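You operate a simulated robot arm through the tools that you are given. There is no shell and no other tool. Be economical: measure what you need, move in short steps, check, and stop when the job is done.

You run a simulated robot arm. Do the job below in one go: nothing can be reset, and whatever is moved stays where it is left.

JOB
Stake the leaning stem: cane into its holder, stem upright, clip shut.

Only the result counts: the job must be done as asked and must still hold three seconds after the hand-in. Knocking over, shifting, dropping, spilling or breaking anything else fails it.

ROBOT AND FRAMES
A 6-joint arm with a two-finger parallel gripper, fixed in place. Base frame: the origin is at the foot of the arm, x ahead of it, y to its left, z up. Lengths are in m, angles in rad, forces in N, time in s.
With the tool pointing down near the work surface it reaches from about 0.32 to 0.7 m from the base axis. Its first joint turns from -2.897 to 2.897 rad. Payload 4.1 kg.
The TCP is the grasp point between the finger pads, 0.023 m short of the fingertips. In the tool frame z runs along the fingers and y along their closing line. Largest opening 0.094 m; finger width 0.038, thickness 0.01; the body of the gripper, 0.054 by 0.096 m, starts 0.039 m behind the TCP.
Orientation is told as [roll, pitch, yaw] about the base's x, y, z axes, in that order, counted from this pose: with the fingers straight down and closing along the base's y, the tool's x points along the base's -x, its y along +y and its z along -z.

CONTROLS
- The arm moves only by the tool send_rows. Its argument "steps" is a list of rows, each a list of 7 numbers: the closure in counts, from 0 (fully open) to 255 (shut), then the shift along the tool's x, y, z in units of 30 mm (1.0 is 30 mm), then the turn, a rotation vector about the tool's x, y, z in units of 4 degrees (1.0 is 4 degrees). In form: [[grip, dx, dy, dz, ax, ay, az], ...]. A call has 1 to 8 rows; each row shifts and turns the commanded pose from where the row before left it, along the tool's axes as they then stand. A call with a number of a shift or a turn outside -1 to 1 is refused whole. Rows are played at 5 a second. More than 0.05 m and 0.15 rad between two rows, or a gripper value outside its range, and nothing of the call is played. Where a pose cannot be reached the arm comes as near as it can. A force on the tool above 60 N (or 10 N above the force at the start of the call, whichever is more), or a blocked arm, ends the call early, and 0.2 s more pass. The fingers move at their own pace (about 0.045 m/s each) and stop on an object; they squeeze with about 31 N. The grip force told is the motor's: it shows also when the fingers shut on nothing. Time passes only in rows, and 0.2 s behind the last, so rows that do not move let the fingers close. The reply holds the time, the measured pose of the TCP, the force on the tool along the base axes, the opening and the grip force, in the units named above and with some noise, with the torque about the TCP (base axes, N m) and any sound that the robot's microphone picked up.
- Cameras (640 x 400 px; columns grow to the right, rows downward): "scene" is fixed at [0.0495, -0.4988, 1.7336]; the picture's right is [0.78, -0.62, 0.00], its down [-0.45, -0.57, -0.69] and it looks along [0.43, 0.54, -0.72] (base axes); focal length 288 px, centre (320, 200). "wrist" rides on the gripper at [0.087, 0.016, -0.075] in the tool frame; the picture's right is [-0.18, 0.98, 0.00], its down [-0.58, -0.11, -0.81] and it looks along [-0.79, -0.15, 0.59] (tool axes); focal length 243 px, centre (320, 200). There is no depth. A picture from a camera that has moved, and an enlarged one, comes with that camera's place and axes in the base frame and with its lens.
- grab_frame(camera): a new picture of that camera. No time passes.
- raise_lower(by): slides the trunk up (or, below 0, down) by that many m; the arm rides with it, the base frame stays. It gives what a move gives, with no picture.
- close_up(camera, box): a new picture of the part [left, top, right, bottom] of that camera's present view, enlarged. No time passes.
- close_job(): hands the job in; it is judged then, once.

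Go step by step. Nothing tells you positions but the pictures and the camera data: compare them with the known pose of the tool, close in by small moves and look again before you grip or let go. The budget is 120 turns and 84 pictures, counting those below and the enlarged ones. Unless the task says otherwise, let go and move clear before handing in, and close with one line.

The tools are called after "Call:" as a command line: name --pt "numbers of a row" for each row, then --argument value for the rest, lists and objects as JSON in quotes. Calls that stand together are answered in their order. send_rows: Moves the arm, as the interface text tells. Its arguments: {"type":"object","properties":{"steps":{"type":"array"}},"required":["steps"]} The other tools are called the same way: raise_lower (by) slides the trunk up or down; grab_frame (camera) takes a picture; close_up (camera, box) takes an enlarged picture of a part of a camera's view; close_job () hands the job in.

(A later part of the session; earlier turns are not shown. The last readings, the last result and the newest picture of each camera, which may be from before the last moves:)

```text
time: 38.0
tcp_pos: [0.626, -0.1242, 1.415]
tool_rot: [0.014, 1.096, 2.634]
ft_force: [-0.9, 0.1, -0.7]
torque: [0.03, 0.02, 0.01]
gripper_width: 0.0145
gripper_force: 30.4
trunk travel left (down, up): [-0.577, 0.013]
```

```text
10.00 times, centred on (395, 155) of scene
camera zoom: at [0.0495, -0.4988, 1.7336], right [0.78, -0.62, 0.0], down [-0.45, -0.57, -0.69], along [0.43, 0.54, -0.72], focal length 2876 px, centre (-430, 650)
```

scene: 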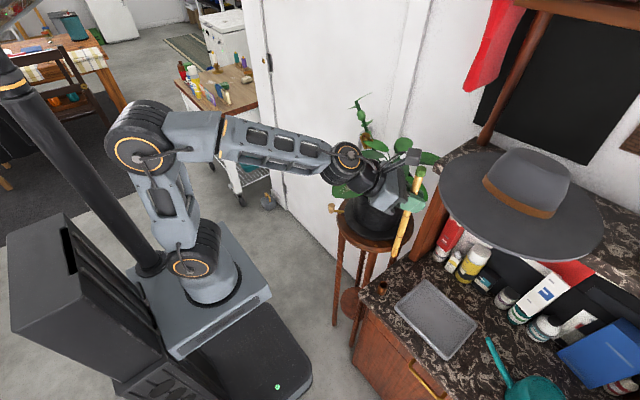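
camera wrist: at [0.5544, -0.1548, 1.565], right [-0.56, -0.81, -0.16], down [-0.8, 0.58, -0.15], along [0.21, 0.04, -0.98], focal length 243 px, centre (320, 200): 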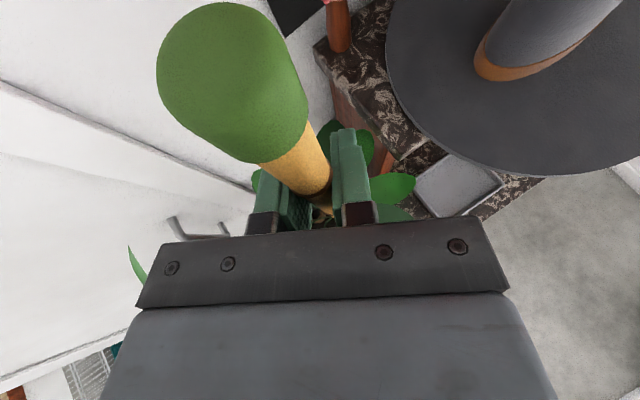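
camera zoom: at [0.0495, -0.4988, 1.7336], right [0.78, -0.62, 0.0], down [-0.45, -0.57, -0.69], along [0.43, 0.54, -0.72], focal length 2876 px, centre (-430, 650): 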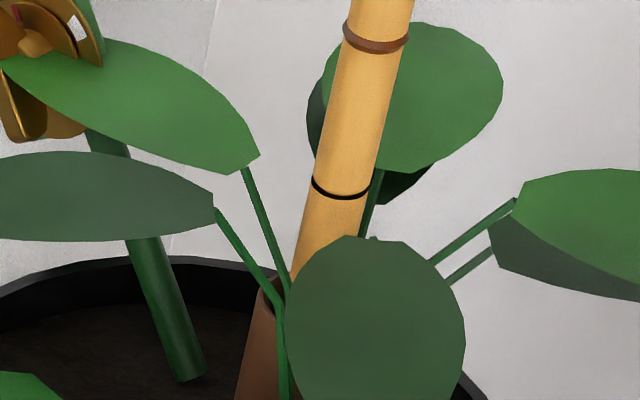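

Call:
send_rows --pt "255 -0.31 -0.06 0.12 0 0 0" --pt "255 -0.297 0 0.151 0 0 0"

Call:
close_up --camera "scene" --box '[375, 135, 415, 175]'

```text
time: 38.6
tcp_pos: [0.6262, -0.1209, 1.3963]
tool_rot: [0.015, 1.096, 2.635]
ft_force: [0.2, -0.4, -0.8]
torque: [-0.02, -0.01, 0.01]
gripper_width: 0.0143
gripper_force: 30.5
trunk travel left (down, up): [-0.577, 0.013]
```

```text
10.00 times, centred on (395, 155) of scene
camera zoom: at [0.0495, -0.4988, 1.7336], right [0.78, -0.62, 0.0], down [-0.45, -0.57, -0.69], along [0.43, 0.54, -0.72], focal length 2876 px, centre (-430, 650)
```

zoom: 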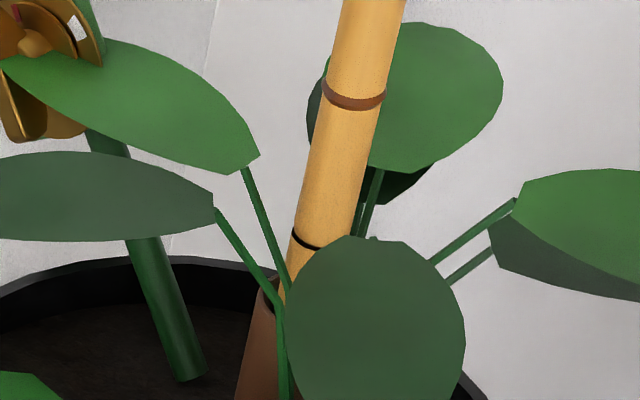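

No contact so far; continuing down.

Call:
send_rows --pt "255 -0.297 0 0.151 0 0 0" --pt "255 -0.297 0 0.151 0 0 0"

Call:
close_up --camera "scene" --box '[375, 135, 415, 175]'

```text
time: 39.2
tcp_pos: [0.6259, -0.1205, 1.3747]
tool_rot: [0.016, 1.098, 2.637]
ft_force: [0.4, -0.4, -0.2]
torque: [0.03, -0.17, -0.06]
gripper_width: 0.0145
gripper_force: 31.0
trunk travel left (down, up): [-0.577, 0.013]
```

```text
10.00 times, centred on (395, 155) of scene
camera zoom: at [0.0495, -0.4988, 1.7336], right [0.78, -0.62, 0.0], down [-0.45, -0.57, -0.69], along [0.43, 0.54, -0.72], focal length 2876 px, centre (-430, 650)
```

zoom: 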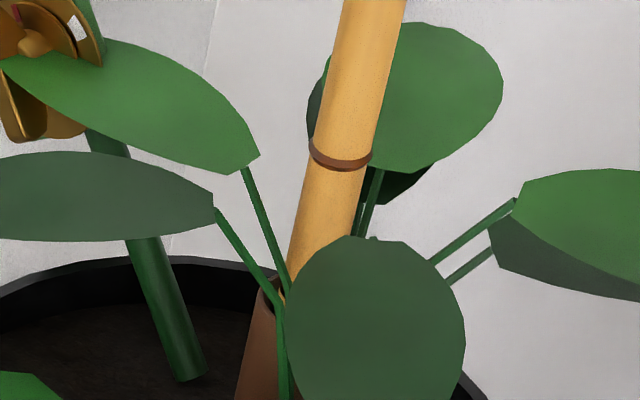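

A tiny side torque suggests the cane is inside and touching the tube wall lightly. I'll nudge +x 2 mm and continue down.

Call:
send_rows --pt "255 0.03 -0.03 0.05 0 0 0" --pt "255 -0.297 0 0.151 0 0 0"

Call:
send_rows --pt "255 -0.297 0 0.151 0 0 0"

```text
time: 39.8
tcp_pos: [0.6274, -0.1212, 1.3706]
tool_rot: [0.008, 1.107, 2.628]
ft_force: [0.2, -2.7, 15.4]
torque: [0.78, 0.52, 0.06]
gripper_width: 0.0145
gripper_force: 31.0
trunk travel left (down, up): [-0.577, 0.013]
```

```text
time: 40.2
tcp_pos: [0.6251, -0.1205, 1.3581]
tool_rot: [0.007, 1.107, 2.629]
ft_force: [-0.4, -2.6, 26.7]
torque: [0.25, -0.16, 0.11]
gripper_width: 0.0148
gripper_force: 31.1
trunk travel left (down, up): [-0.577, 0.013]
```

Vertical resistance now. I'll check whether the cane is seated or caught.

Call:
close_up --camera "scene" --box '[375, 135, 415, 175]'

Call:
close_up --camera "scene" --box '[340, 40, 450, 210]'

```text
10.00 times, centred on (395, 155) of scene
camera zoom: at [0.0495, -0.4988, 1.7336], right [0.78, -0.62, 0.0], down [-0.45, -0.57, -0.69], along [0.43, 0.54, -0.72], focal length 2876 px, centre (-430, 650)
```

zoom: 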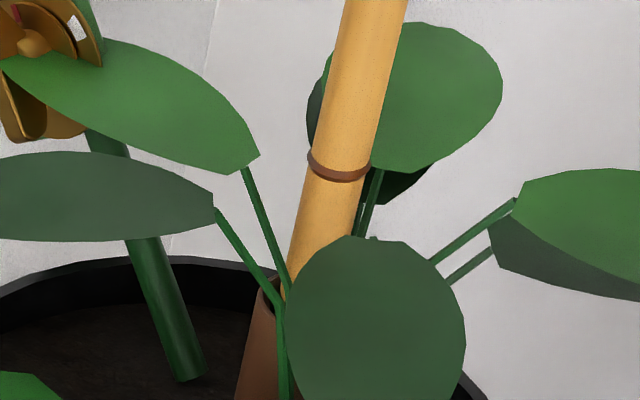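

```text
2.35 times, centred on (395, 125) of scene
camera zoom: at [0.0495, -0.4988, 1.7336], right [0.78, -0.62, 0.0], down [-0.45, -0.57, -0.69], along [0.43, 0.54, -0.72], focal length 677 px, centre (144, 376)
```

zoom: 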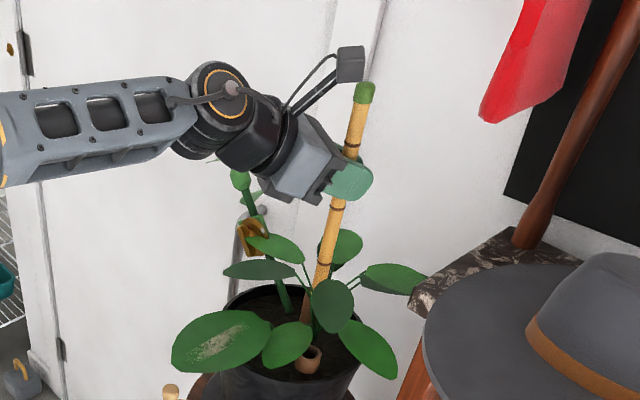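

The cane stopped with its bottom near z 1.155 and slid about 1 cm in the grip. To confirm it's inside the tube, I'll lift slightly and feel for walls sideways.

Call:
send_rows --pt "255 0.4 0 -0.2 0 0 0" --pt "255 0 0 0 0 0 0"

Call:
send_rows --pt "255 0 0.3 0 0 0 0" --pt "255 0 0 0 0 0 0"

Call:
send_rows --pt "255 0 -0.3 0 0 0 0" --pt "255 0 -0.3 0 0 0 0" --pt "255 0 0 0 0 0 0"

Call:
send_rows --pt "255 0 0.3 0 0 0 0" --pt "255 0.14 0 0.27 0 0 0" --pt "255 0 0 0 0 0 0"

Call:
send_rows --pt "255 -0.14 0 -0.27 0 0 0" --pt "255 -0.14 0 -0.27 0 0 0" --pt "255 0 0 0 0 0 0"

```text
time: 40.8
tcp_pos: [0.6273, -0.1202, 1.3659]
tool_rot: [0.018, 1.094, 2.64]
ft_force: [-3.2, 1.2, -1.9]
torque: [0.37, 0.73, -0.04]
gripper_width: 0.0146
gripper_force: 30.5
trunk travel left (down, up): [-0.577, 0.013]
```

```text
time: 41.4
tcp_pos: [0.6242, -0.1257, 1.3673]
tool_rot: [0.012, 1.098, 2.633]
ft_force: [1.4, 7.3, -2.6]
torque: [1.37, -0.29, 0.01]
gripper_width: 0.0151
gripper_force: 30.4
trunk travel left (down, up): [-0.577, 0.013]
```

```text
time: 42.2
tcp_pos: [0.6302, -0.1124, 1.3694]
tool_rot: [0.018, 1.1, 2.639]
ft_force: [-5.1, -6.7, 0.9]
torque: [-1.1, 1.03, 0.0]
gripper_width: 0.0152
gripper_force: 31.1
trunk travel left (down, up): [-0.577, 0.013]
```

```text
time: 43.0
tcp_pos: [0.635, -0.1246, 1.3682]
tool_rot: [0.011, 1.101, 2.633]
ft_force: [-3.1, 3.3, 0.7]
torque: [0.66, 0.57, 0.01]
gripper_width: 0.0143
gripper_force: 31.2
trunk travel left (down, up): [-0.577, 0.013]
```

```text
time: 43.8
tcp_pos: [0.6198, -0.1162, 1.369]
tool_rot: [0.014, 1.097, 2.634]
ft_force: [4.6, -2.4, 1.3]
torque: [-0.32, -0.77, -0.03]
gripper_width: 0.0143
gripper_force: 31.1
trunk travel left (down, up): [-0.577, 0.013]
```

There are walls on all sides, so the cane is in the holder. I'll re-centre and press down to seat it.

Call:
send_rows --pt "255 0.14 0 0.27 0 0 0" --pt "255 -0.15 0 0.075 0 0 0" --pt "255 -0.15 0 0.075 0 0 0" --pt "255 -0.15 0 0.075 0 0 0"

Call:
send_rows --pt "255 -0.15 0 0.075 0 0 0" --pt "255 -0.15 0 0.075 0 0 0" --pt "255 0 0 0 0 0 0"

Call:
close_up --camera "scene" --box '[375, 135, 415, 175]'

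```text
time: 44.8
tcp_pos: [0.6255, -0.1205, 1.3595]
tool_rot: [0.008, 1.108, 2.633]
ft_force: [-1.1, -0.9, 21.9]
torque: [0.6, 0.34, -0.05]
gripper_width: 0.0146
gripper_force: 30.5
trunk travel left (down, up): [-0.577, 0.013]
```

```text
time: 45.6
tcp_pos: [0.6269, -0.1204, 1.347]
tool_rot: [0.009, 1.106, 2.631]
ft_force: [-2.7, -2.8, 27.3]
torque: [0.17, -0.19, 0.02]
gripper_width: 0.0146
gripper_force: 31.1
trunk travel left (down, up): [-0.577, 0.013]
```

```text
10.00 times, centred on (395, 155) of scene
camera zoom: at [0.0495, -0.4988, 1.7336], right [0.78, -0.62, 0.0], down [-0.45, -0.57, -0.69], along [0.43, 0.54, -0.72], focal length 2876 px, centre (-430, 650)
```

zoom: 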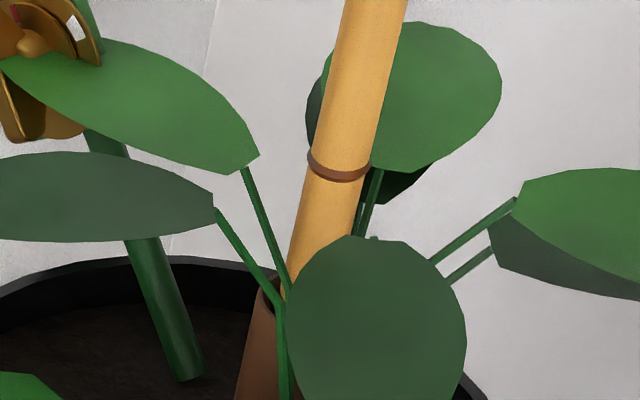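

The cane is firmly on the holder's floor. Releasing and backing straight off along the fingers.

Call:
send_rows --pt "200 0.15 0 -0.07 0 0 0" --pt "100 0 0 0 0 0 0" --pt "0 0 0 0 0 0 0" --pt "0 0 0 0 0 0 0" --pt "0 0 0 0 0 0 0" --pt "0 0 0 0 0 0 0"

Call:
send_rows --pt "0 0 0 -0.7 0 0 0" --pt "0 0 0 -0.9 0 0 0" --pt "0 0 0 -0.9 0 0 0" --pt "0 0 0 -0.9 0 0 0" --pt "0 0 0 -0.9 0 0 0" --pt "0 0 0 -0.9 0 0 0"

Call:
grab_frame --camera "wrist"

Call:
close_up --camera "scene" --box '[340, 60, 450, 210]'

```text
time: 47.0
tcp_pos: [0.6289, -0.1197, 1.3493]
tool_rot: [0.014, 1.097, 2.636]
ft_force: [-0.3, 0.2, 0.1]
torque: [0.01, -0.03, 0.0]
gripper_width: 0.0937
gripper_force: 0.1
trunk travel left (down, up): [-0.577, 0.013]
```

```text
time: 48.4
tcp_pos: [0.5072, -0.0517, 1.4181]
tool_rot: [0.014, 1.098, 2.635]
ft_force: [0.1, -0.9, 0.0]
torque: [0.01, -0.01, 0.0]
gripper_width: 0.0941
gripper_force: 0.2
trunk travel left (down, up): [-0.577, 0.013]
```

```text
38 pictures are left
camera wrist: at [0.4757, -0.0521, 1.5301], right [-0.56, -0.81, -0.16], down [-0.8, 0.58, -0.15], along [0.21, 0.04, -0.98], focal length 243 px, centre (320, 200)
```

wrist: 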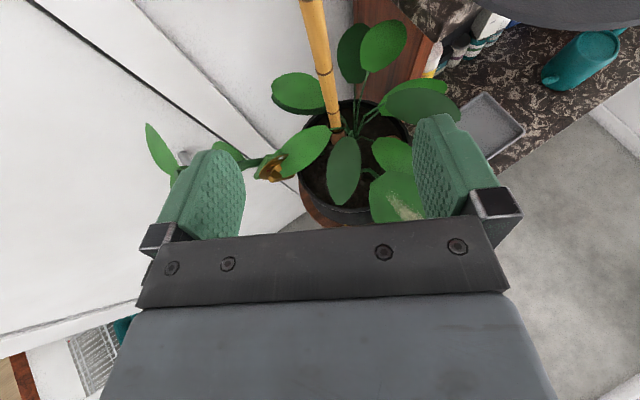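

```text
2.67 times, centred on (395, 135) of scene
camera zoom: at [0.0495, -0.4988, 1.7336], right [0.78, -0.62, 0.0], down [-0.45, -0.57, -0.69], along [0.43, 0.54, -0.72], focal length 767 px, centre (120, 373)
```

zoom: 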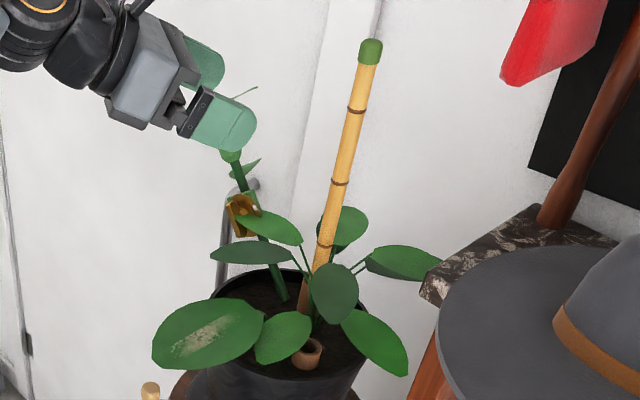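

The cane stands in its holder. Now for the clip: I'll zoom in on it from here.

Call:
close_up --camera "wrist" --box '[240, 140, 310, 190]'

Call:
close_up --camera "scene" --box '[350, 110, 400, 150]'

```text
8.00 times, centred on (275, 165) of wrist
camera zoom: at [0.4757, -0.0521, 1.5301], right [-0.56, -0.81, -0.16], down [-0.8, 0.58, -0.15], along [0.21, 0.04, -0.98], focal length 1941 px, centre (680, 480)
```

zoom: 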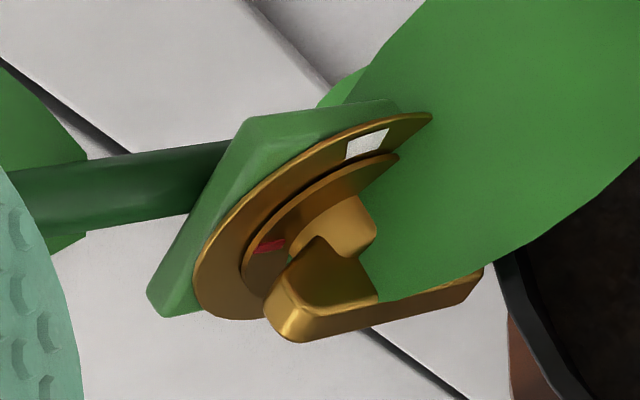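

```text
10.00 times, centred on (375, 130) of scene
camera zoom: at [0.0495, -0.4988, 1.7336], right [0.78, -0.62, 0.0], down [-0.45, -0.57, -0.69], along [0.43, 0.54, -0.72], focal length 2876 px, centre (-230, 900)
```

zoom: 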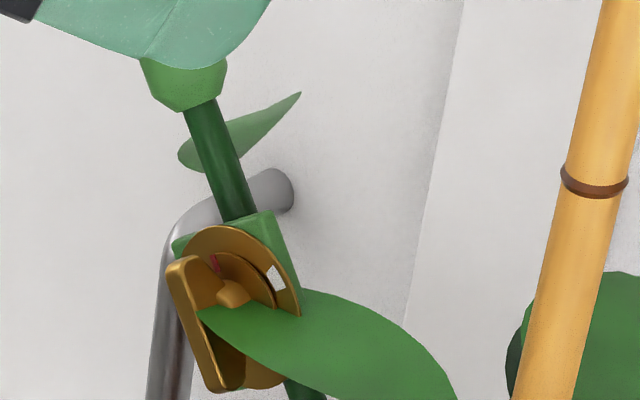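

The clip's thumb bar runs parallel to the stem. It is centred near [0.596, -0.018, 1.23], about 42 mm long, with its axis along -x. I'll point the hand nearly horizontal at it from the front.

Call:
send_rows --pt "0 0 0 0 0.63 1 -0.3" --pt "0 0 0 0 0.64 1 -0.27" --pt "0 0 0 0 0.65 1 -0.23" --pt "0 0 0 0 0.67 1 -0.18" --pt "0 0 0 0 0.69 1 -0.13"

```text
time: 49.6
tcp_pos: [0.5087, -0.0524, 1.4196]
tool_rot: [0.101, 1.445, 2.964]
ft_force: [-0.7, 0.1, 0.1]
torque: [0.0, -0.03, -0.01]
gripper_width: 0.094
gripper_force: 0.0
trunk travel left (down, up): [-0.577, 0.013]
```

Call:
send_rows --pt "0 -0.98 -0.32 0.09 0 0 0" --pt "0 -0.98 -0.32 0.09 0 0 0" --pt "0 -0.98 -0.32 0.09 0 0 0" --pt "0 -0.98 -0.32 0.09 0 0 0" --pt "0 -0.98 -0.32 0.09 0 0 0" --pt "0 -0.98 -0.32 0.09 0 0 0"

Call:
grab_frame --camera "wrist"

Call:
close_up --camera "scene" --box '[320, 90, 430, 190]'

```text
time: 51.0
tcp_pos: [0.5164, -0.0001, 1.2399]
tool_rot: [0.108, 1.444, 2.974]
ft_force: [-0.3, -0.4, -0.3]
torque: [-0.01, -0.02, 0.01]
gripper_width: 0.0938
gripper_force: 0.0
trunk travel left (down, up): [-0.577, 0.013]
```

```text
34 pictures are left
camera wrist: at [0.452, 0.004, 1.336], right [-0.29, -0.94, -0.17], down [-0.81, 0.34, -0.48], along [0.51, 0.0, -0.86], focal length 243 px, centre (320, 200)
```

wrist: 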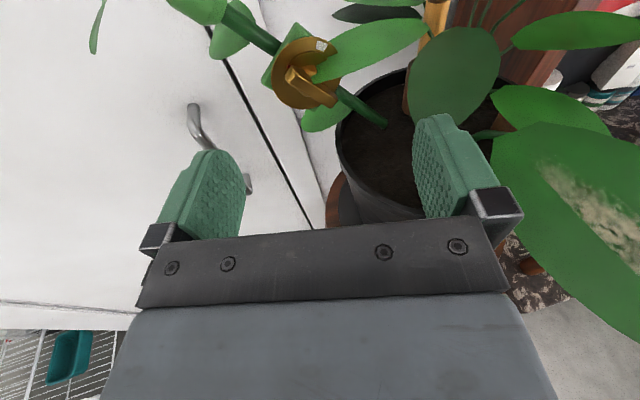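

```text
4.00 times, centred on (375, 140) of scene
camera zoom: at [0.0495, -0.4988, 1.7336], right [0.78, -0.62, 0.0], down [-0.45, -0.57, -0.69], along [0.43, 0.54, -0.72], focal length 1150 px, centre (100, 440)
```

zoom: 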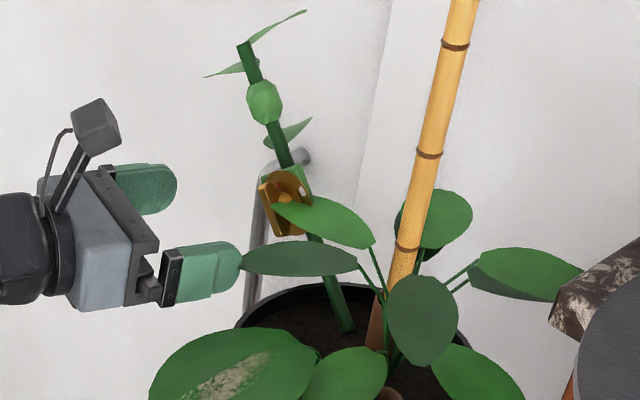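

Lined up well. I'll enlarge the clip from here to refine the bar's position.

Call:
close_up --camera "wrist" --box '[250, 20, 400, 130]'

```text
3.64 times, centred on (325, 75) of wrist
camera zoom: at [0.452, 0.004, 1.336], right [-0.29, -0.94, -0.17], down [-0.81, 0.34, -0.48], along [0.51, 0.0, -0.86], focal length 882 px, centre (302, 654)
```

zoom: 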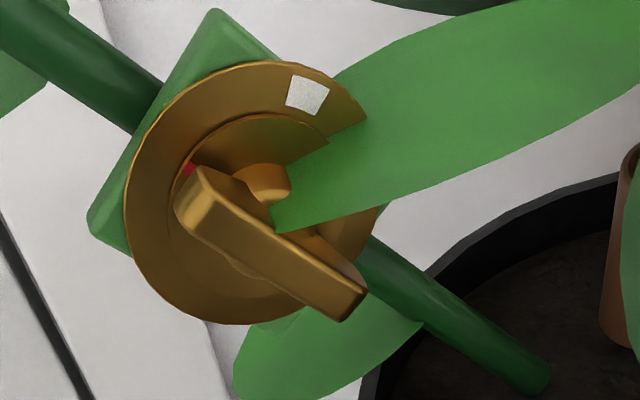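

Call:
send_rows --pt "0 0.02 -0.07 0.8 0 0 0" --pt "0 0.02 -0.07 0.8 0 0 0" --pt "0 0.02 -0.06 0.78 0 0 0"

Call:
grab_frame --camera "wrist"

Call:
close_up --camera "scene" --box '[330, 100, 420, 180]'

```text
time: 51.8
tcp_pos: [0.5891, -0.0121, 1.2326]
tool_rot: [0.104, 1.443, 2.967]
ft_force: [-0.3, -0.8, 0.0]
torque: [-0.02, 0.0, -0.01]
gripper_width: 0.0938
gripper_force: 0.0
trunk travel left (down, up): [-0.577, 0.013]
```

```text
31 pictures are left
camera wrist: at [0.5233, -0.0092, 1.329], right [-0.29, -0.94, -0.17], down [-0.81, 0.34, -0.48], along [0.51, 0.0, -0.86], focal length 243 px, centre (320, 200)
```

wrist: 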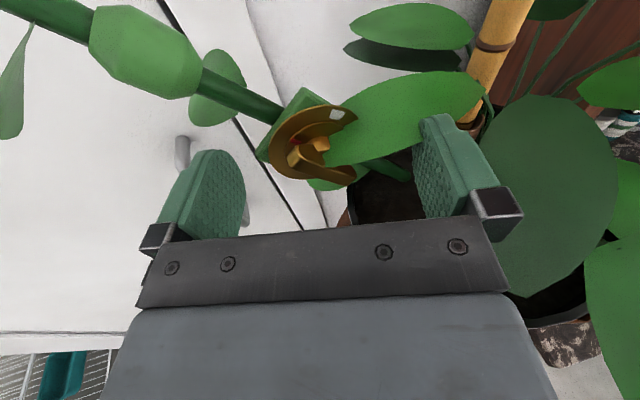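

```text
5.00 times, centred on (375, 140) of scene
camera zoom: at [0.0495, -0.4988, 1.7336], right [0.78, -0.62, 0.0], down [-0.45, -0.57, -0.69], along [0.43, 0.54, -0.72], focal length 1438 px, centre (45, 500)
```

zoom: 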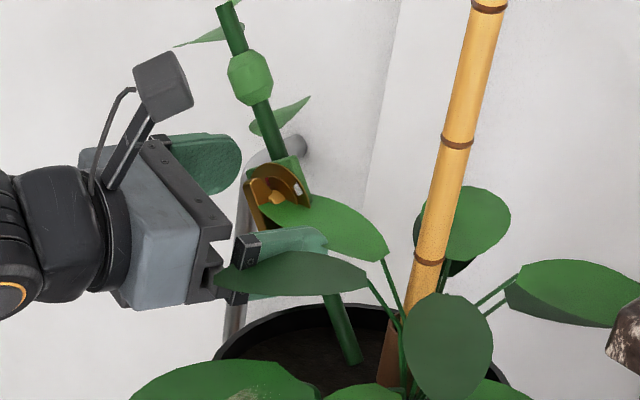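

The bar is centred between the pads, 11 mm past the TCP. Closing on it.

Call:
send_rows --pt "255 0 0 0 0 0 0" --pt "255 0 0 0 0 0 0" --pt "255 0 0 0 0 0 0" --pt "255 0 0 0 0 0 0" --pt "255 0 0 0 0 0 0" --pt "255 0 0 0 0 0 0"

Call:
grab_frame --camera "wrist"

Call:
close_up --camera "scene" --box '[330, 100, 420, 180]'

```text
time: 53.2
tcp_pos: [0.5878, -0.0111, 1.2339]
tool_rot: [0.116, 1.447, 2.98]
ft_force: [3.5, 4.3, 7.6]
torque: [-0.4, 0.3, 0.51]
gripper_width: 0.0424
gripper_force: 45.5
trunk travel left (down, up): [-0.577, 0.013]
```

```text
29 pictures are left
camera wrist: at [0.5226, -0.0081, 1.3301], right [-0.29, -0.94, -0.17], down [-0.81, 0.34, -0.48], along [0.51, 0.0, -0.86], focal length 243 px, centre (320, 200)
```

wrist: 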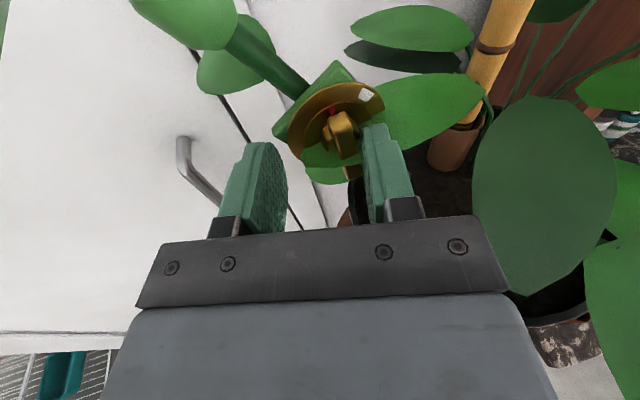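

```text
5.00 times, centred on (375, 140) of scene
camera zoom: at [0.0495, -0.4988, 1.7336], right [0.78, -0.62, 0.0], down [-0.45, -0.57, -0.69], along [0.43, 0.54, -0.72], focal length 1438 px, centre (45, 500)
```

zoom: 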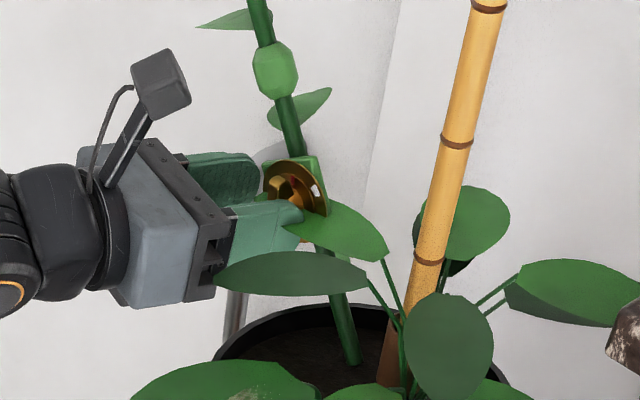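

The fingertips caught the clip's plate rather than just the bar, and the width stopped at 42 mm. I'll open, back out about 9 mm and look.

Call:
send_rows --pt "0 0 0 0 0 0 0" --pt "0 0 0 0 0 0 0" --pt "0 0 0 -0.3 0 0 0" --pt "0 0 0 0 0 0 0" --pt "0 0 0 0 0 0 0"

Call:
close_up --camera "wrist" --box '[220, 60, 460, 240]'

Call:
close_up --camera "scene" --box '[340, 90, 410, 160]'

```text
time: 54.4
tcp_pos: [0.5789, -0.0088, 1.2339]
tool_rot: [0.108, 1.445, 2.972]
ft_force: [-0.3, 0.1, 0.2]
torque: [-0.01, -0.01, -0.01]
gripper_width: 0.0941
gripper_force: 0.0
trunk travel left (down, up): [-0.577, 0.013]
```

```text
2.22 times, centred on (340, 150) of wrist
camera zoom: at [0.5142, -0.006, 1.3302], right [-0.29, -0.94, -0.17], down [-0.81, 0.34, -0.48], along [0.51, 0.0, -0.86], focal length 539 px, centre (276, 311)
```

zoom: 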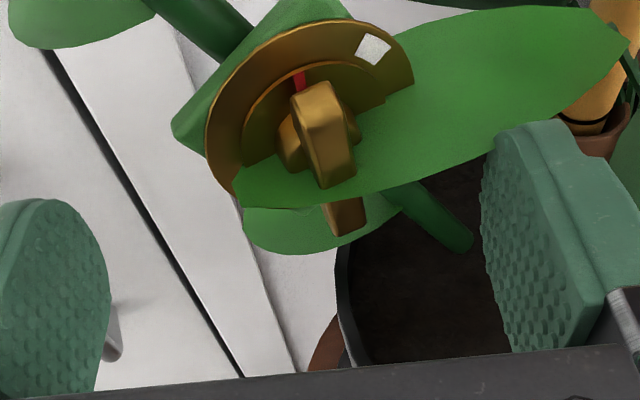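

```text
5.71 times, centred on (375, 125) of scene
camera zoom: at [0.0495, -0.4988, 1.7336], right [0.78, -0.62, 0.0], down [-0.45, -0.57, -0.69], along [0.43, 0.54, -0.72], focal length 1643 px, centre (6, 629)
```

zoom: 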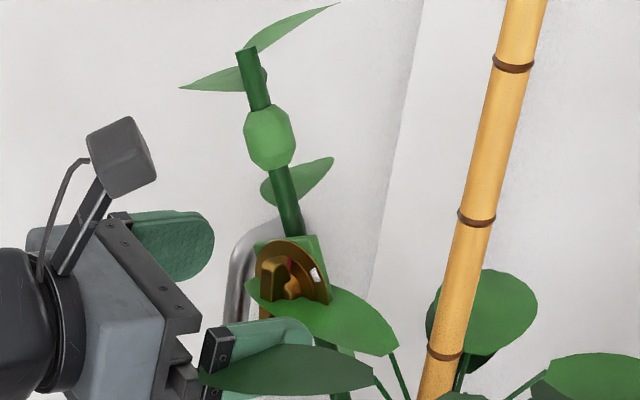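

The stem stayed where it was nudged, now leaning about 27°, and the bar is vertical. So the stem holds its position and nothing sprang back. The bar is near [0.595, -0.027, 1.243], and I'll grip just the bar with shallower tips.

Call:
send_rows --pt "0 0.34 0.43 0.05 0 0 0" --pt "255 0 0 0 0 0 0" --pt "255 0 0 0 0 0 0" --pt "255 0 0 0 0 0 0" --pt "255 0 0 0 0 0 0" --pt "255 0 0 0 0 0 0" --pt "255 0 0 0 0 0 0"

Call:
close_up --camera "wrist" --box '[220, 60, 460, 240]'

```text
time: 56.0
tcp_pos: [0.5795, -0.0216, 1.2453]
tool_rot: [0.108, 1.445, 2.972]
ft_force: [1.2, 0.0, 0.5]
torque: [0.0, -0.4, 0.33]
gripper_width: 0.0148
gripper_force: 44.7
trunk travel left (down, up): [-0.577, 0.013]
```

```text
2.22 times, centred on (340, 150) of wrist
camera zoom: at [0.5142, -0.0179, 1.3421], right [-0.29, -0.94, -0.17], down [-0.81, 0.34, -0.48], along [0.51, 0.0, -0.86], focal length 539 px, centre (276, 311)
```

zoom: 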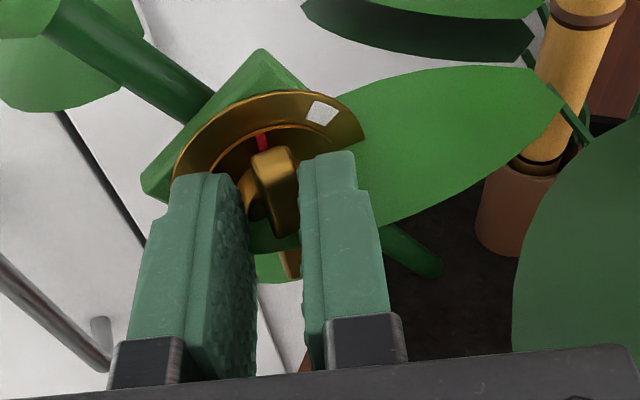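

Bar gripped (14.8 mm). Swinging the stem toward upright along its arc, three quarters first.

Call:
send_rows --pt "255 0.15 0.4 0.1 0 0 0" --pt "255 0.1 0.4 0.1 0 0 0" --pt "255 0.08 0.4 0.1 0 0 0"

Call:
grab_frame --camera "wrist"

Call:
close_up --camera "scene" --box '[340, 70, 430, 180]'

```text
time: 56.8
tcp_pos: [0.5778, -0.0574, 1.2591]
tool_rot: [0.104, 1.456, 2.966]
ft_force: [-5.0, 4.2, 24.6]
torque: [-0.13, -0.17, 0.47]
gripper_width: 0.0101
gripper_force: 45.0
trunk travel left (down, up): [-0.577, 0.013]
```

```text
24 pictures are left
camera wrist: at [0.5116, -0.0543, 1.3552], right [-0.29, -0.94, -0.17], down [-0.81, 0.34, -0.49], along [0.52, 0.0, -0.86], focal length 243 px, centre (320, 200)
```

wrist: 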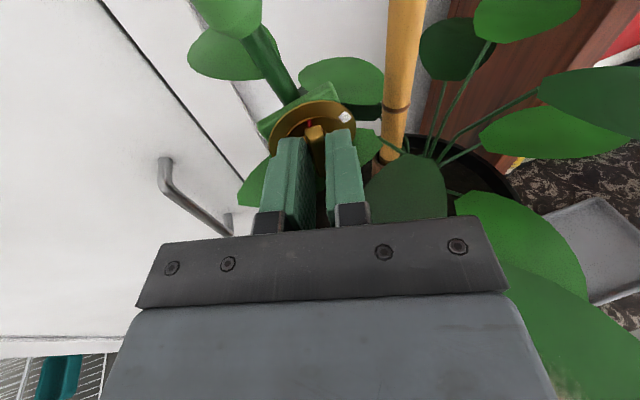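

```text
3.64 times, centred on (385, 125) of scene
camera zoom: at [0.0495, -0.4988, 1.7336], right [0.78, -0.62, 0.0], down [-0.45, -0.57, -0.69], along [0.43, 0.54, -0.72], focal length 1046 px, centre (84, 473)
```

zoom: 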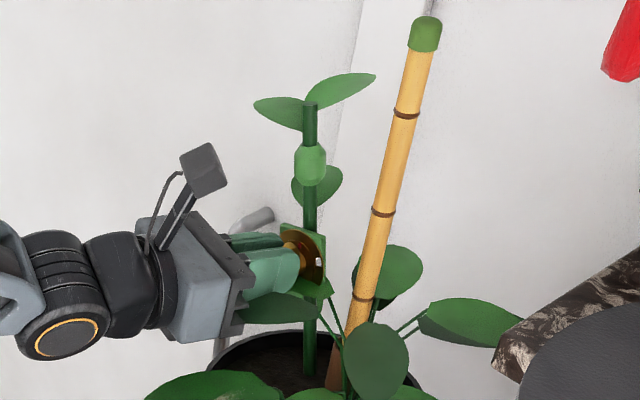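

The stem now leans about 15°, with 24 N of upward force on the tool. I'll ease up a few mm to see if that relaxes.

Call:
send_rows --pt "255 0.12 0 0 0 0 0" --pt "255 0 0 0 0 0 0"

```text
time: 57.4
tcp_pos: [0.5769, -0.058, 1.2606]
tool_rot: [0.111, 1.448, 2.976]
ft_force: [2.0, 3.2, 17.6]
torque: [-0.07, -1.12, 0.4]
gripper_width: 0.0099
gripper_force: 44.8
trunk travel left (down, up): [-0.577, 0.013]
```

Call:
send_rows --pt "255 0.15 0.1 0 0 0 0" --pt "255 0.1 0.1 0 0 0 0" --pt "255 0 0 0 0 0 0"

Call:
close_up --camera "wrist" --box '[220, 60, 460, 240]'

```text
time: 58.2
tcp_pos: [0.5763, -0.0643, 1.2604]
tool_rot: [0.098, 1.432, 2.963]
ft_force: [-11.4, -2.5, -18.6]
torque: [0.08, -0.3, 0.13]
gripper_width: 0.0101
gripper_force: 45.1
trunk travel left (down, up): [-0.577, 0.013]
```

```text
2.22 times, centred on (340, 150) of wrist
camera zoom: at [0.5132, -0.062, 1.3581], right [-0.29, -0.94, -0.17], down [-0.82, 0.34, -0.47], along [0.5, 0.0, -0.87], focal length 539 px, centre (276, 311)
```

zoom: 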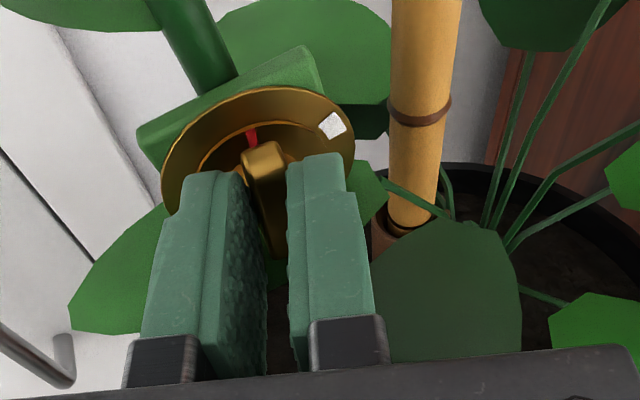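

Call:
send_rows --pt "255 -0.12 0.15 0.1 0 0 0" --pt "255 0 0.2 0.06 0 0 0" --pt "255 0 0 0 0 0 0"

Call:
close_up --camera "scene" --box '[340, 70, 430, 180]'

```text
time: 59.0
tcp_pos: [0.5776, -0.0764, 1.2632]
tool_rot: [0.106, 1.446, 2.97]
ft_force: [-15.6, -0.2, -11.8]
torque: [0.03, 0.92, 0.29]
gripper_width: 0.0105
gripper_force: 45.1
trunk travel left (down, up): [-0.577, 0.013]
```

```text
3.64 times, centred on (385, 125) of scene
camera zoom: at [0.0495, -0.4988, 1.7336], right [0.78, -0.62, 0.0], down [-0.45, -0.57, -0.69], along [0.43, 0.54, -0.72], focal length 1046 px, centre (84, 473)
```

zoom: 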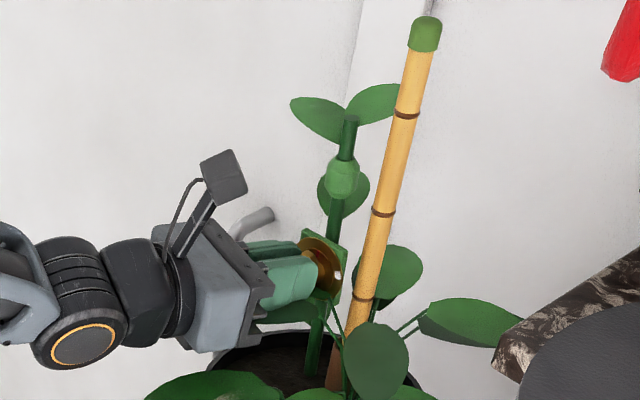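

Nearly upright, about 3° left. A small further move, easing off the forward press.

Call:
send_rows --pt "255 -0.06 0.2 -0.04 0 0 0" --pt "255 0 0 0 0 0 0"

Call:
close_up --camera "scene" --box '[360, 80, 420, 170]'

Call:
grab_frame --camera "wrist"

```text
time: 59.6
tcp_pos: [0.5771, -0.0806, 1.2614]
tool_rot: [0.117, 1.449, 2.983]
ft_force: [7.4, 2.6, 3.0]
torque: [-0.01, 0.52, 0.43]
gripper_width: 0.0099
gripper_force: 44.8
trunk travel left (down, up): [-0.577, 0.013]
```

```text
4.44 times, centred on (390, 125) of scene
camera zoom: at [0.0495, -0.4988, 1.7336], right [0.78, -0.62, 0.0], down [-0.45, -0.57, -0.69], along [0.43, 0.54, -0.72], focal length 1278 px, centre (9, 533)
```

zoom: 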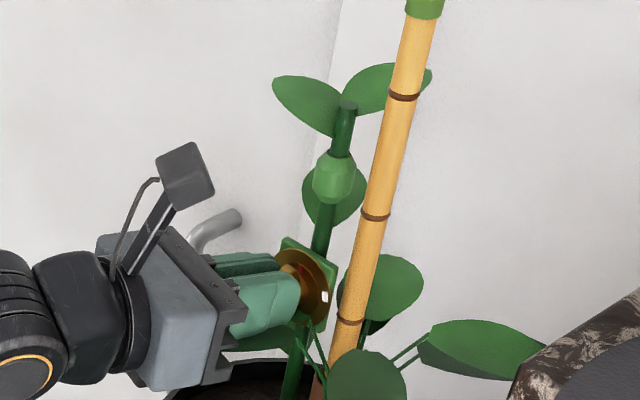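

```text
19 pictures are left
camera wrist: at [0.5117, -0.0773, 1.3581], right [-0.29, -0.94, -0.17], down [-0.81, 0.33, -0.48], along [0.51, 0.0, -0.86], focal length 243 px, centre (320, 200)
```

wrist: 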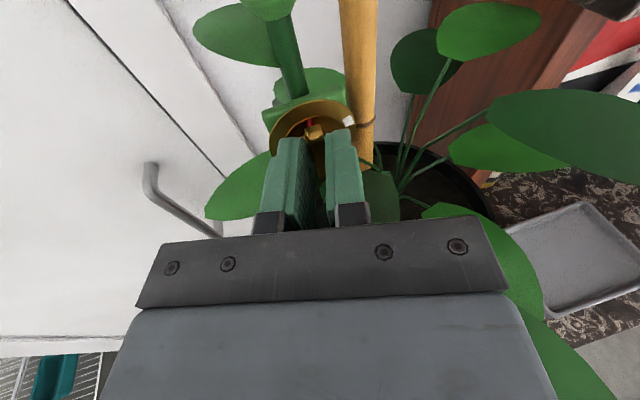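

The stem now runs parallel to true vertical. Next I'll twist the bar clockwise about the knob axis toward the white mark, watching forces.

Call:
send_rows --pt "255 0.01 0.005 0 0.12 -0.27 0.95" --pt "255 0.01 0.005 0 0.12 -0.27 0.95" --pt "255 0.01 0.005 0 0.12 -0.27 0.95" --pt "255 0.01 0.005 0 0.12 -0.27 0.95"

```text
time: 60.6
tcp_pos: [0.5768, -0.0812, 1.2627]
tool_rot: [-0.927, 1.248, 1.952]
ft_force: [10.2, -0.8, 18.4]
torque: [-0.08, -0.78, 0.26]
gripper_width: 0.0096
gripper_force: 45.0
trunk travel left (down, up): [-0.577, 0.013]
```

Call:
send_rows --pt "255 0.1 0.0 0.05 0.12 -0.27 0.95" --pt "255 0.01 0.005 0 0.12 -0.27 0.95" --pt "255 0.01 0.005 0 0.12 -0.27 0.95" --pt "255 0.01 0.005 0 0.12 -0.27 0.95"

Call:
close_up --camera "scene" --box '[360, 80, 420, 170]'

```text
time: 61.6
tcp_pos: [0.5772, -0.0662, 1.2633]
tool_rot: [-1.073, 0.974, 1.811]
ft_force: [-30.6, -5.8, -30.4]
torque: [-0.06, -0.31, -0.49]
gripper_width: 0.0102
gripper_force: 45.7
out of reach, approached as far as the arm can: row 2, 3, 4
trunk travel left (down, up): [-0.577, 0.013]
```

```text
4.44 times, centred on (390, 125) of scene
camera zoom: at [0.0495, -0.4988, 1.7336], right [0.78, -0.62, 0.0], down [-0.45, -0.57, -0.69], along [0.43, 0.54, -0.72], focal length 1278 px, centre (9, 533)
```

zoom: 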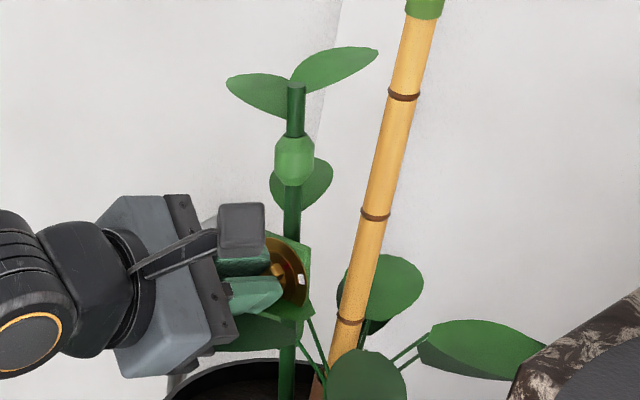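

The arm ran into a wrist limit with that combined rotation. I'll bring the bar back in y and then turn only about the hand's own axis.

Call:
send_rows --pt "255 0.05 0.15 0.0 0 0 0.5" --pt "255 0.05 0.15 0.02 0 0 0.5" --pt "255 0.05 0.15 0.02 0 0 0.5"

```text
time: 62.4
tcp_pos: [0.5769, -0.066, 1.2641]
tool_rot: [-1.132, 0.879, 1.74]
ft_force: [-22.4, -7.5, -37.8]
torque: [-0.13, 1.26, 0.38]
gripper_width: 0.0106
gripper_force: 44.7
out of reach, approached as far as the arm can: row 1, 2, 3
trunk travel left (down, up): [-0.577, 0.013]
```

Call:
send_rows --pt "255 0 0 0 0 0 0.5"

Call:
send_rows --pt "255 0 0 0 0 0.5 0"

```text
time: 62.8
tcp_pos: [0.5775, -0.0658, 1.2636]
tool_rot: [-1.145, 0.849, 1.721]
ft_force: [-25.0, -8.3, -37.3]
torque: [-0.18, 1.29, 0.4]
gripper_width: 0.0104
gripper_force: 44.8
trunk travel left (down, up): [-0.577, 0.013]
```

```text
time: 63.2
tcp_pos: [0.578, -0.066, 1.2644]
tool_rot: [-1.189, 0.861, 1.673]
ft_force: [-25.5, -6.5, -35.9]
torque: [-0.15, 1.31, 0.52]
gripper_width: 0.0104
gripper_force: 44.7
trunk travel left (down, up): [-0.577, 0.013]
```

Call:
send_rows --pt "255 -0.04 0.04 -0.03 -0.36 0.29 0.12" --pt "255 -0.04 0.04 -0.03 -0.36 0.29 0.12" --pt "255 0.1 0.15 0.02 -0.36 0.29 0.12" --pt "255 0.1 0.15 0.03 0 0 0" --pt "255 0.1 0.15 0.03 0 0 0"

```text
time: 64.4
tcp_pos: [0.5767, -0.0796, 1.2673]
tool_rot: [-1.222, 0.865, 1.546]
ft_force: [3.2, 1.4, -11.3]
torque: [0.03, 0.22, 0.43]
gripper_width: 0.0101
gripper_force: 44.9
trunk travel left (down, up): [-0.577, 0.013]
```

Back at upright with low forces. Continuing the twist about the hand's own axis.

Call:
send_rows --pt "255 0 0 0 0 0 1" --pt "255 0 0 0 0 0 1" --pt "255 0 0 0 0 0 1" --pt "255 0 0 0 0 0 1"

Call:
send_rows --pt "255 0 0 0 0 0 1" --pt "255 0 0 0 0 0 1" --pt "255 0 0 0 0 0 1" --pt "255 0 0 0 0 0 1"

Call:
close_up --camera "scene" --box '[360, 80, 420, 170]'

```text
time: 65.4
tcp_pos: [0.573, -0.0819, 1.2656]
tool_rot: [-1.297, 0.594, 1.432]
ft_force: [-20.5, -5.6, -10.8]
torque: [-0.18, 1.02, 0.88]
gripper_width: 0.0094
gripper_force: 45.4
trunk travel left (down, up): [-0.577, 0.013]
```

```text
time: 66.4
tcp_pos: [0.5718, -0.0826, 1.2624]
tool_rot: [-1.325, 0.324, 1.357]
ft_force: [-24.3, -9.3, -23.9]
torque: [-0.23, 1.08, 1.12]
gripper_width: 0.0092
gripper_force: 44.8
trunk travel left (down, up): [-0.577, 0.013]
```

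```text
4.44 times, centred on (390, 125) of scene
camera zoom: at [0.0495, -0.4988, 1.7336], right [0.78, -0.62, 0.0], down [-0.45, -0.57, -0.69], along [0.43, 0.54, -0.72], focal length 1278 px, centre (9, 533)
```

zoom: 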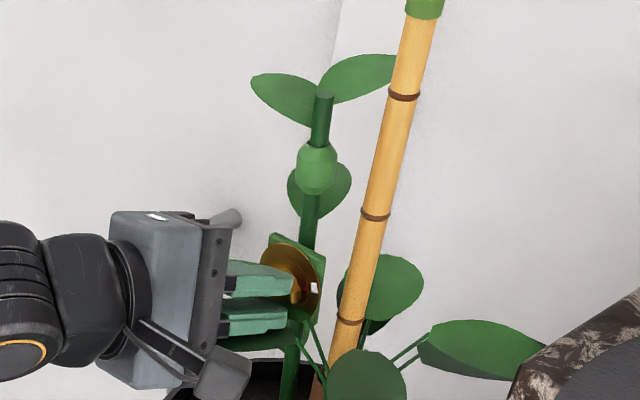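

The bar has turned about 70° and the stem drifted back about 6°. I'll correct the position (-y, slightly down) and continue turning.

Call:
send_rows --pt "255 0.12 0.15 0.02 0 0 0" --pt "255 0.12 0.15 0.02 0 0 0" --pt "255 0.0 0.03 0 0 0 1" --pt "255 0 0.03 0 0 0 1" --pt "255 0 0.03 0 0 0 1"

Call:
close_up --camera "scene" --box '[360, 80, 420, 170]'

```text
time: 67.6
tcp_pos: [0.5705, -0.092, 1.2599]
tool_rot: [-1.351, 0.123, 1.299]
ft_force: [-3.6, -2.7, 10.7]
torque: [-0.82, 0.05, 1.15]
gripper_width: 0.0094
gripper_force: 44.6
trunk travel left (down, up): [-0.577, 0.013]
```

```text
4.44 times, centred on (390, 125) of scene
camera zoom: at [0.0495, -0.4988, 1.7336], right [0.78, -0.62, 0.0], down [-0.45, -0.57, -0.69], along [0.43, 0.54, -0.72], focal length 1278 px, centre (9, 533)
```

zoom: 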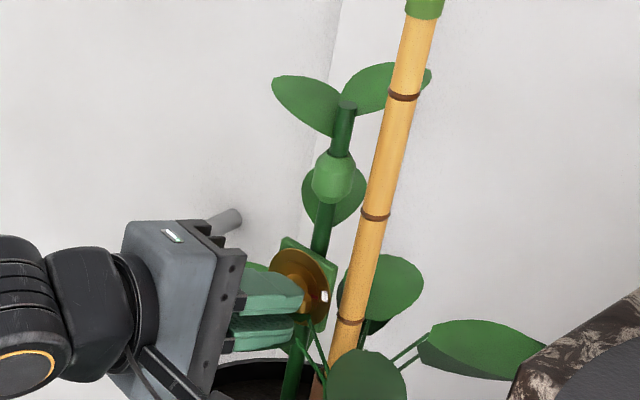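

Upright again, with the red mark right next to the white. Turning the last bit.

Call:
send_rows --pt "255 0 0.0 0 0 0 1" --pt "255 0 0.0 0 0 0 1" --pt "255 0 0 0 0 0 0"

Call:
close_up --camera "scene" --box '[382, 130, 412, 158]'

```text
time: 68.4
tcp_pos: [0.5686, -0.0918, 1.2585]
tool_rot: [-1.35, -0.018, 1.27]
ft_force: [-12.3, -7.8, 12.3]
torque: [-0.82, -0.32, -0.47]
gripper_width: 0.0108
gripper_force: 44.8
trunk travel left (down, up): [-0.577, 0.013]
```

```text
14.29 times, centred on (397, 144) of scene
camera zoom: at [0.0495, -0.4988, 1.7336], right [0.78, -0.62, 0.0], down [-0.45, -0.57, -0.69], along [0.43, 0.54, -0.72], focal length 4108 px, centre (-780, 1000)
```

zoom: 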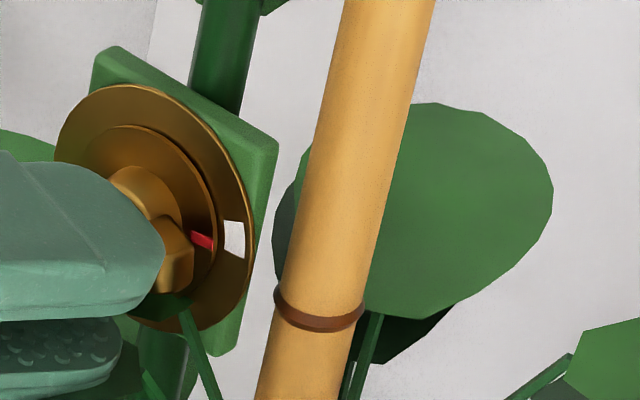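

The red mark lines up with the white. I'll test with one more small turn to feel for the end stop.

Call:
send_rows --pt "255 0 0 0 0 0 0.7" --pt "255 0 0 0 0 0 0.7" --pt "255 0 0 0 0 0 0"

Call:
close_up --camera "scene" --box '[382, 130, 412, 158]'

```text
time: 69.2
tcp_pos: [0.5648, -0.0883, 1.2566]
tool_rot: [-1.343, -0.108, 1.254]
ft_force: [-37.9, 6.6, 1.7]
torque: [-0.26, -0.03, 0.55]
gripper_width: 0.0
gripper_force: 42.8
trunk travel left (down, up): [-0.577, 0.013]
```

```text
14.29 times, centred on (397, 144) of scene
camera zoom: at [0.0495, -0.4988, 1.7336], right [0.78, -0.62, 0.0], down [-0.45, -0.57, -0.69], along [0.43, 0.54, -0.72], focal length 4108 px, centre (-780, 1000)
```

zoom: 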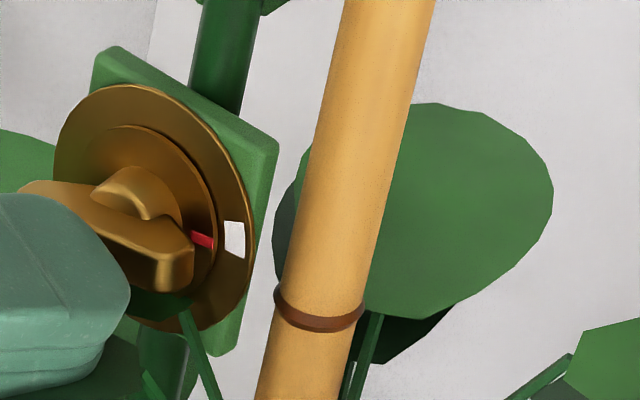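

The fingers slipped off at the stop: the bar stays at the mark and the stem stays upright. Backing straight away.

Call:
send_rows --pt "255 0 0 -0.5 0 0 0" --pt "255 0 0 -0.9 0 0 0" --pt "255 0 0 -0.9 0 0 0" --pt "255 0 0 -0.9 0 0 0" --pt "255 0 0 -0.9 0 0 0"

Call:
close_up --camera "scene" --box '[382, 130, 412, 158]'

Call:
close_up --camera "scene" --box '[360, 80, 420, 170]'

Call:
grab_frame --camera "wrist"

```text
time: 70.4
tcp_pos: [0.4549, -0.0553, 1.2864]
tool_rot: [-1.347, -0.109, 1.25]
ft_force: [0.0, -0.2, -1.1]
torque: [-0.01, 0.0, -0.02]
gripper_width: 0.0
gripper_force: 42.2
trunk travel left (down, up): [-0.577, 0.013]
```

```text
14.29 times, centred on (397, 144) of scene
camera zoom: at [0.0495, -0.4988, 1.7336], right [0.78, -0.62, 0.0], down [-0.45, -0.57, -0.69], along [0.43, 0.54, -0.72], focal length 4108 px, centre (-780, 1000)
```

zoom: 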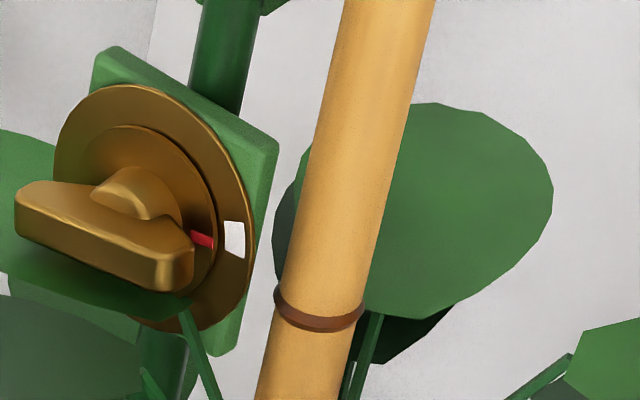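

```text
4.44 times, centred on (390, 125) of scene
camera zoom: at [0.0495, -0.4988, 1.7336], right [0.78, -0.62, 0.0], down [-0.45, -0.57, -0.69], along [0.43, 0.54, -0.72], focal length 1278 px, centre (9, 533)
```

zoom: 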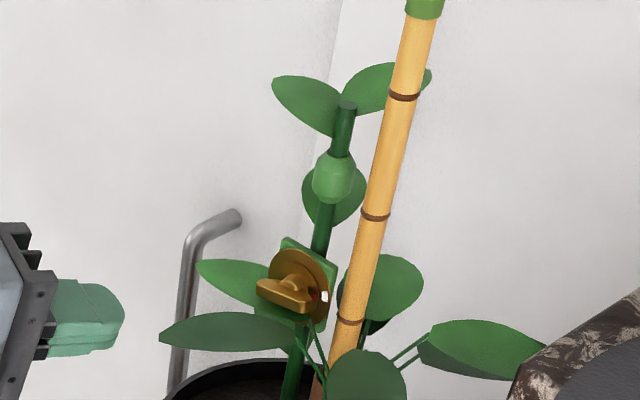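

```text
11 pictures are left
camera wrist: at [0.3557, -0.113, 1.2786], right [-0.12, 0.34, -0.93], down [-0.55, 0.76, 0.35], along [0.83, 0.55, 0.1], focal length 243 px, centre (320, 200)
```

wrist: 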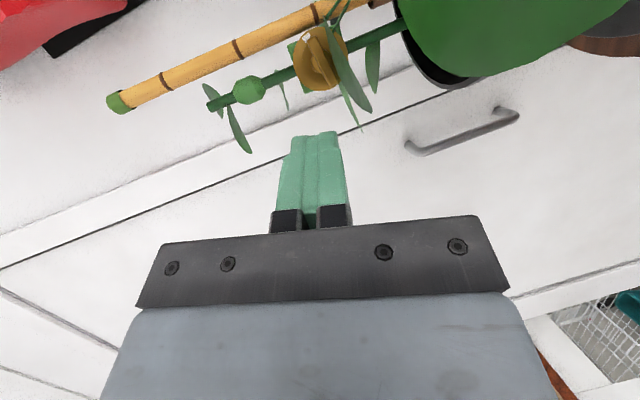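

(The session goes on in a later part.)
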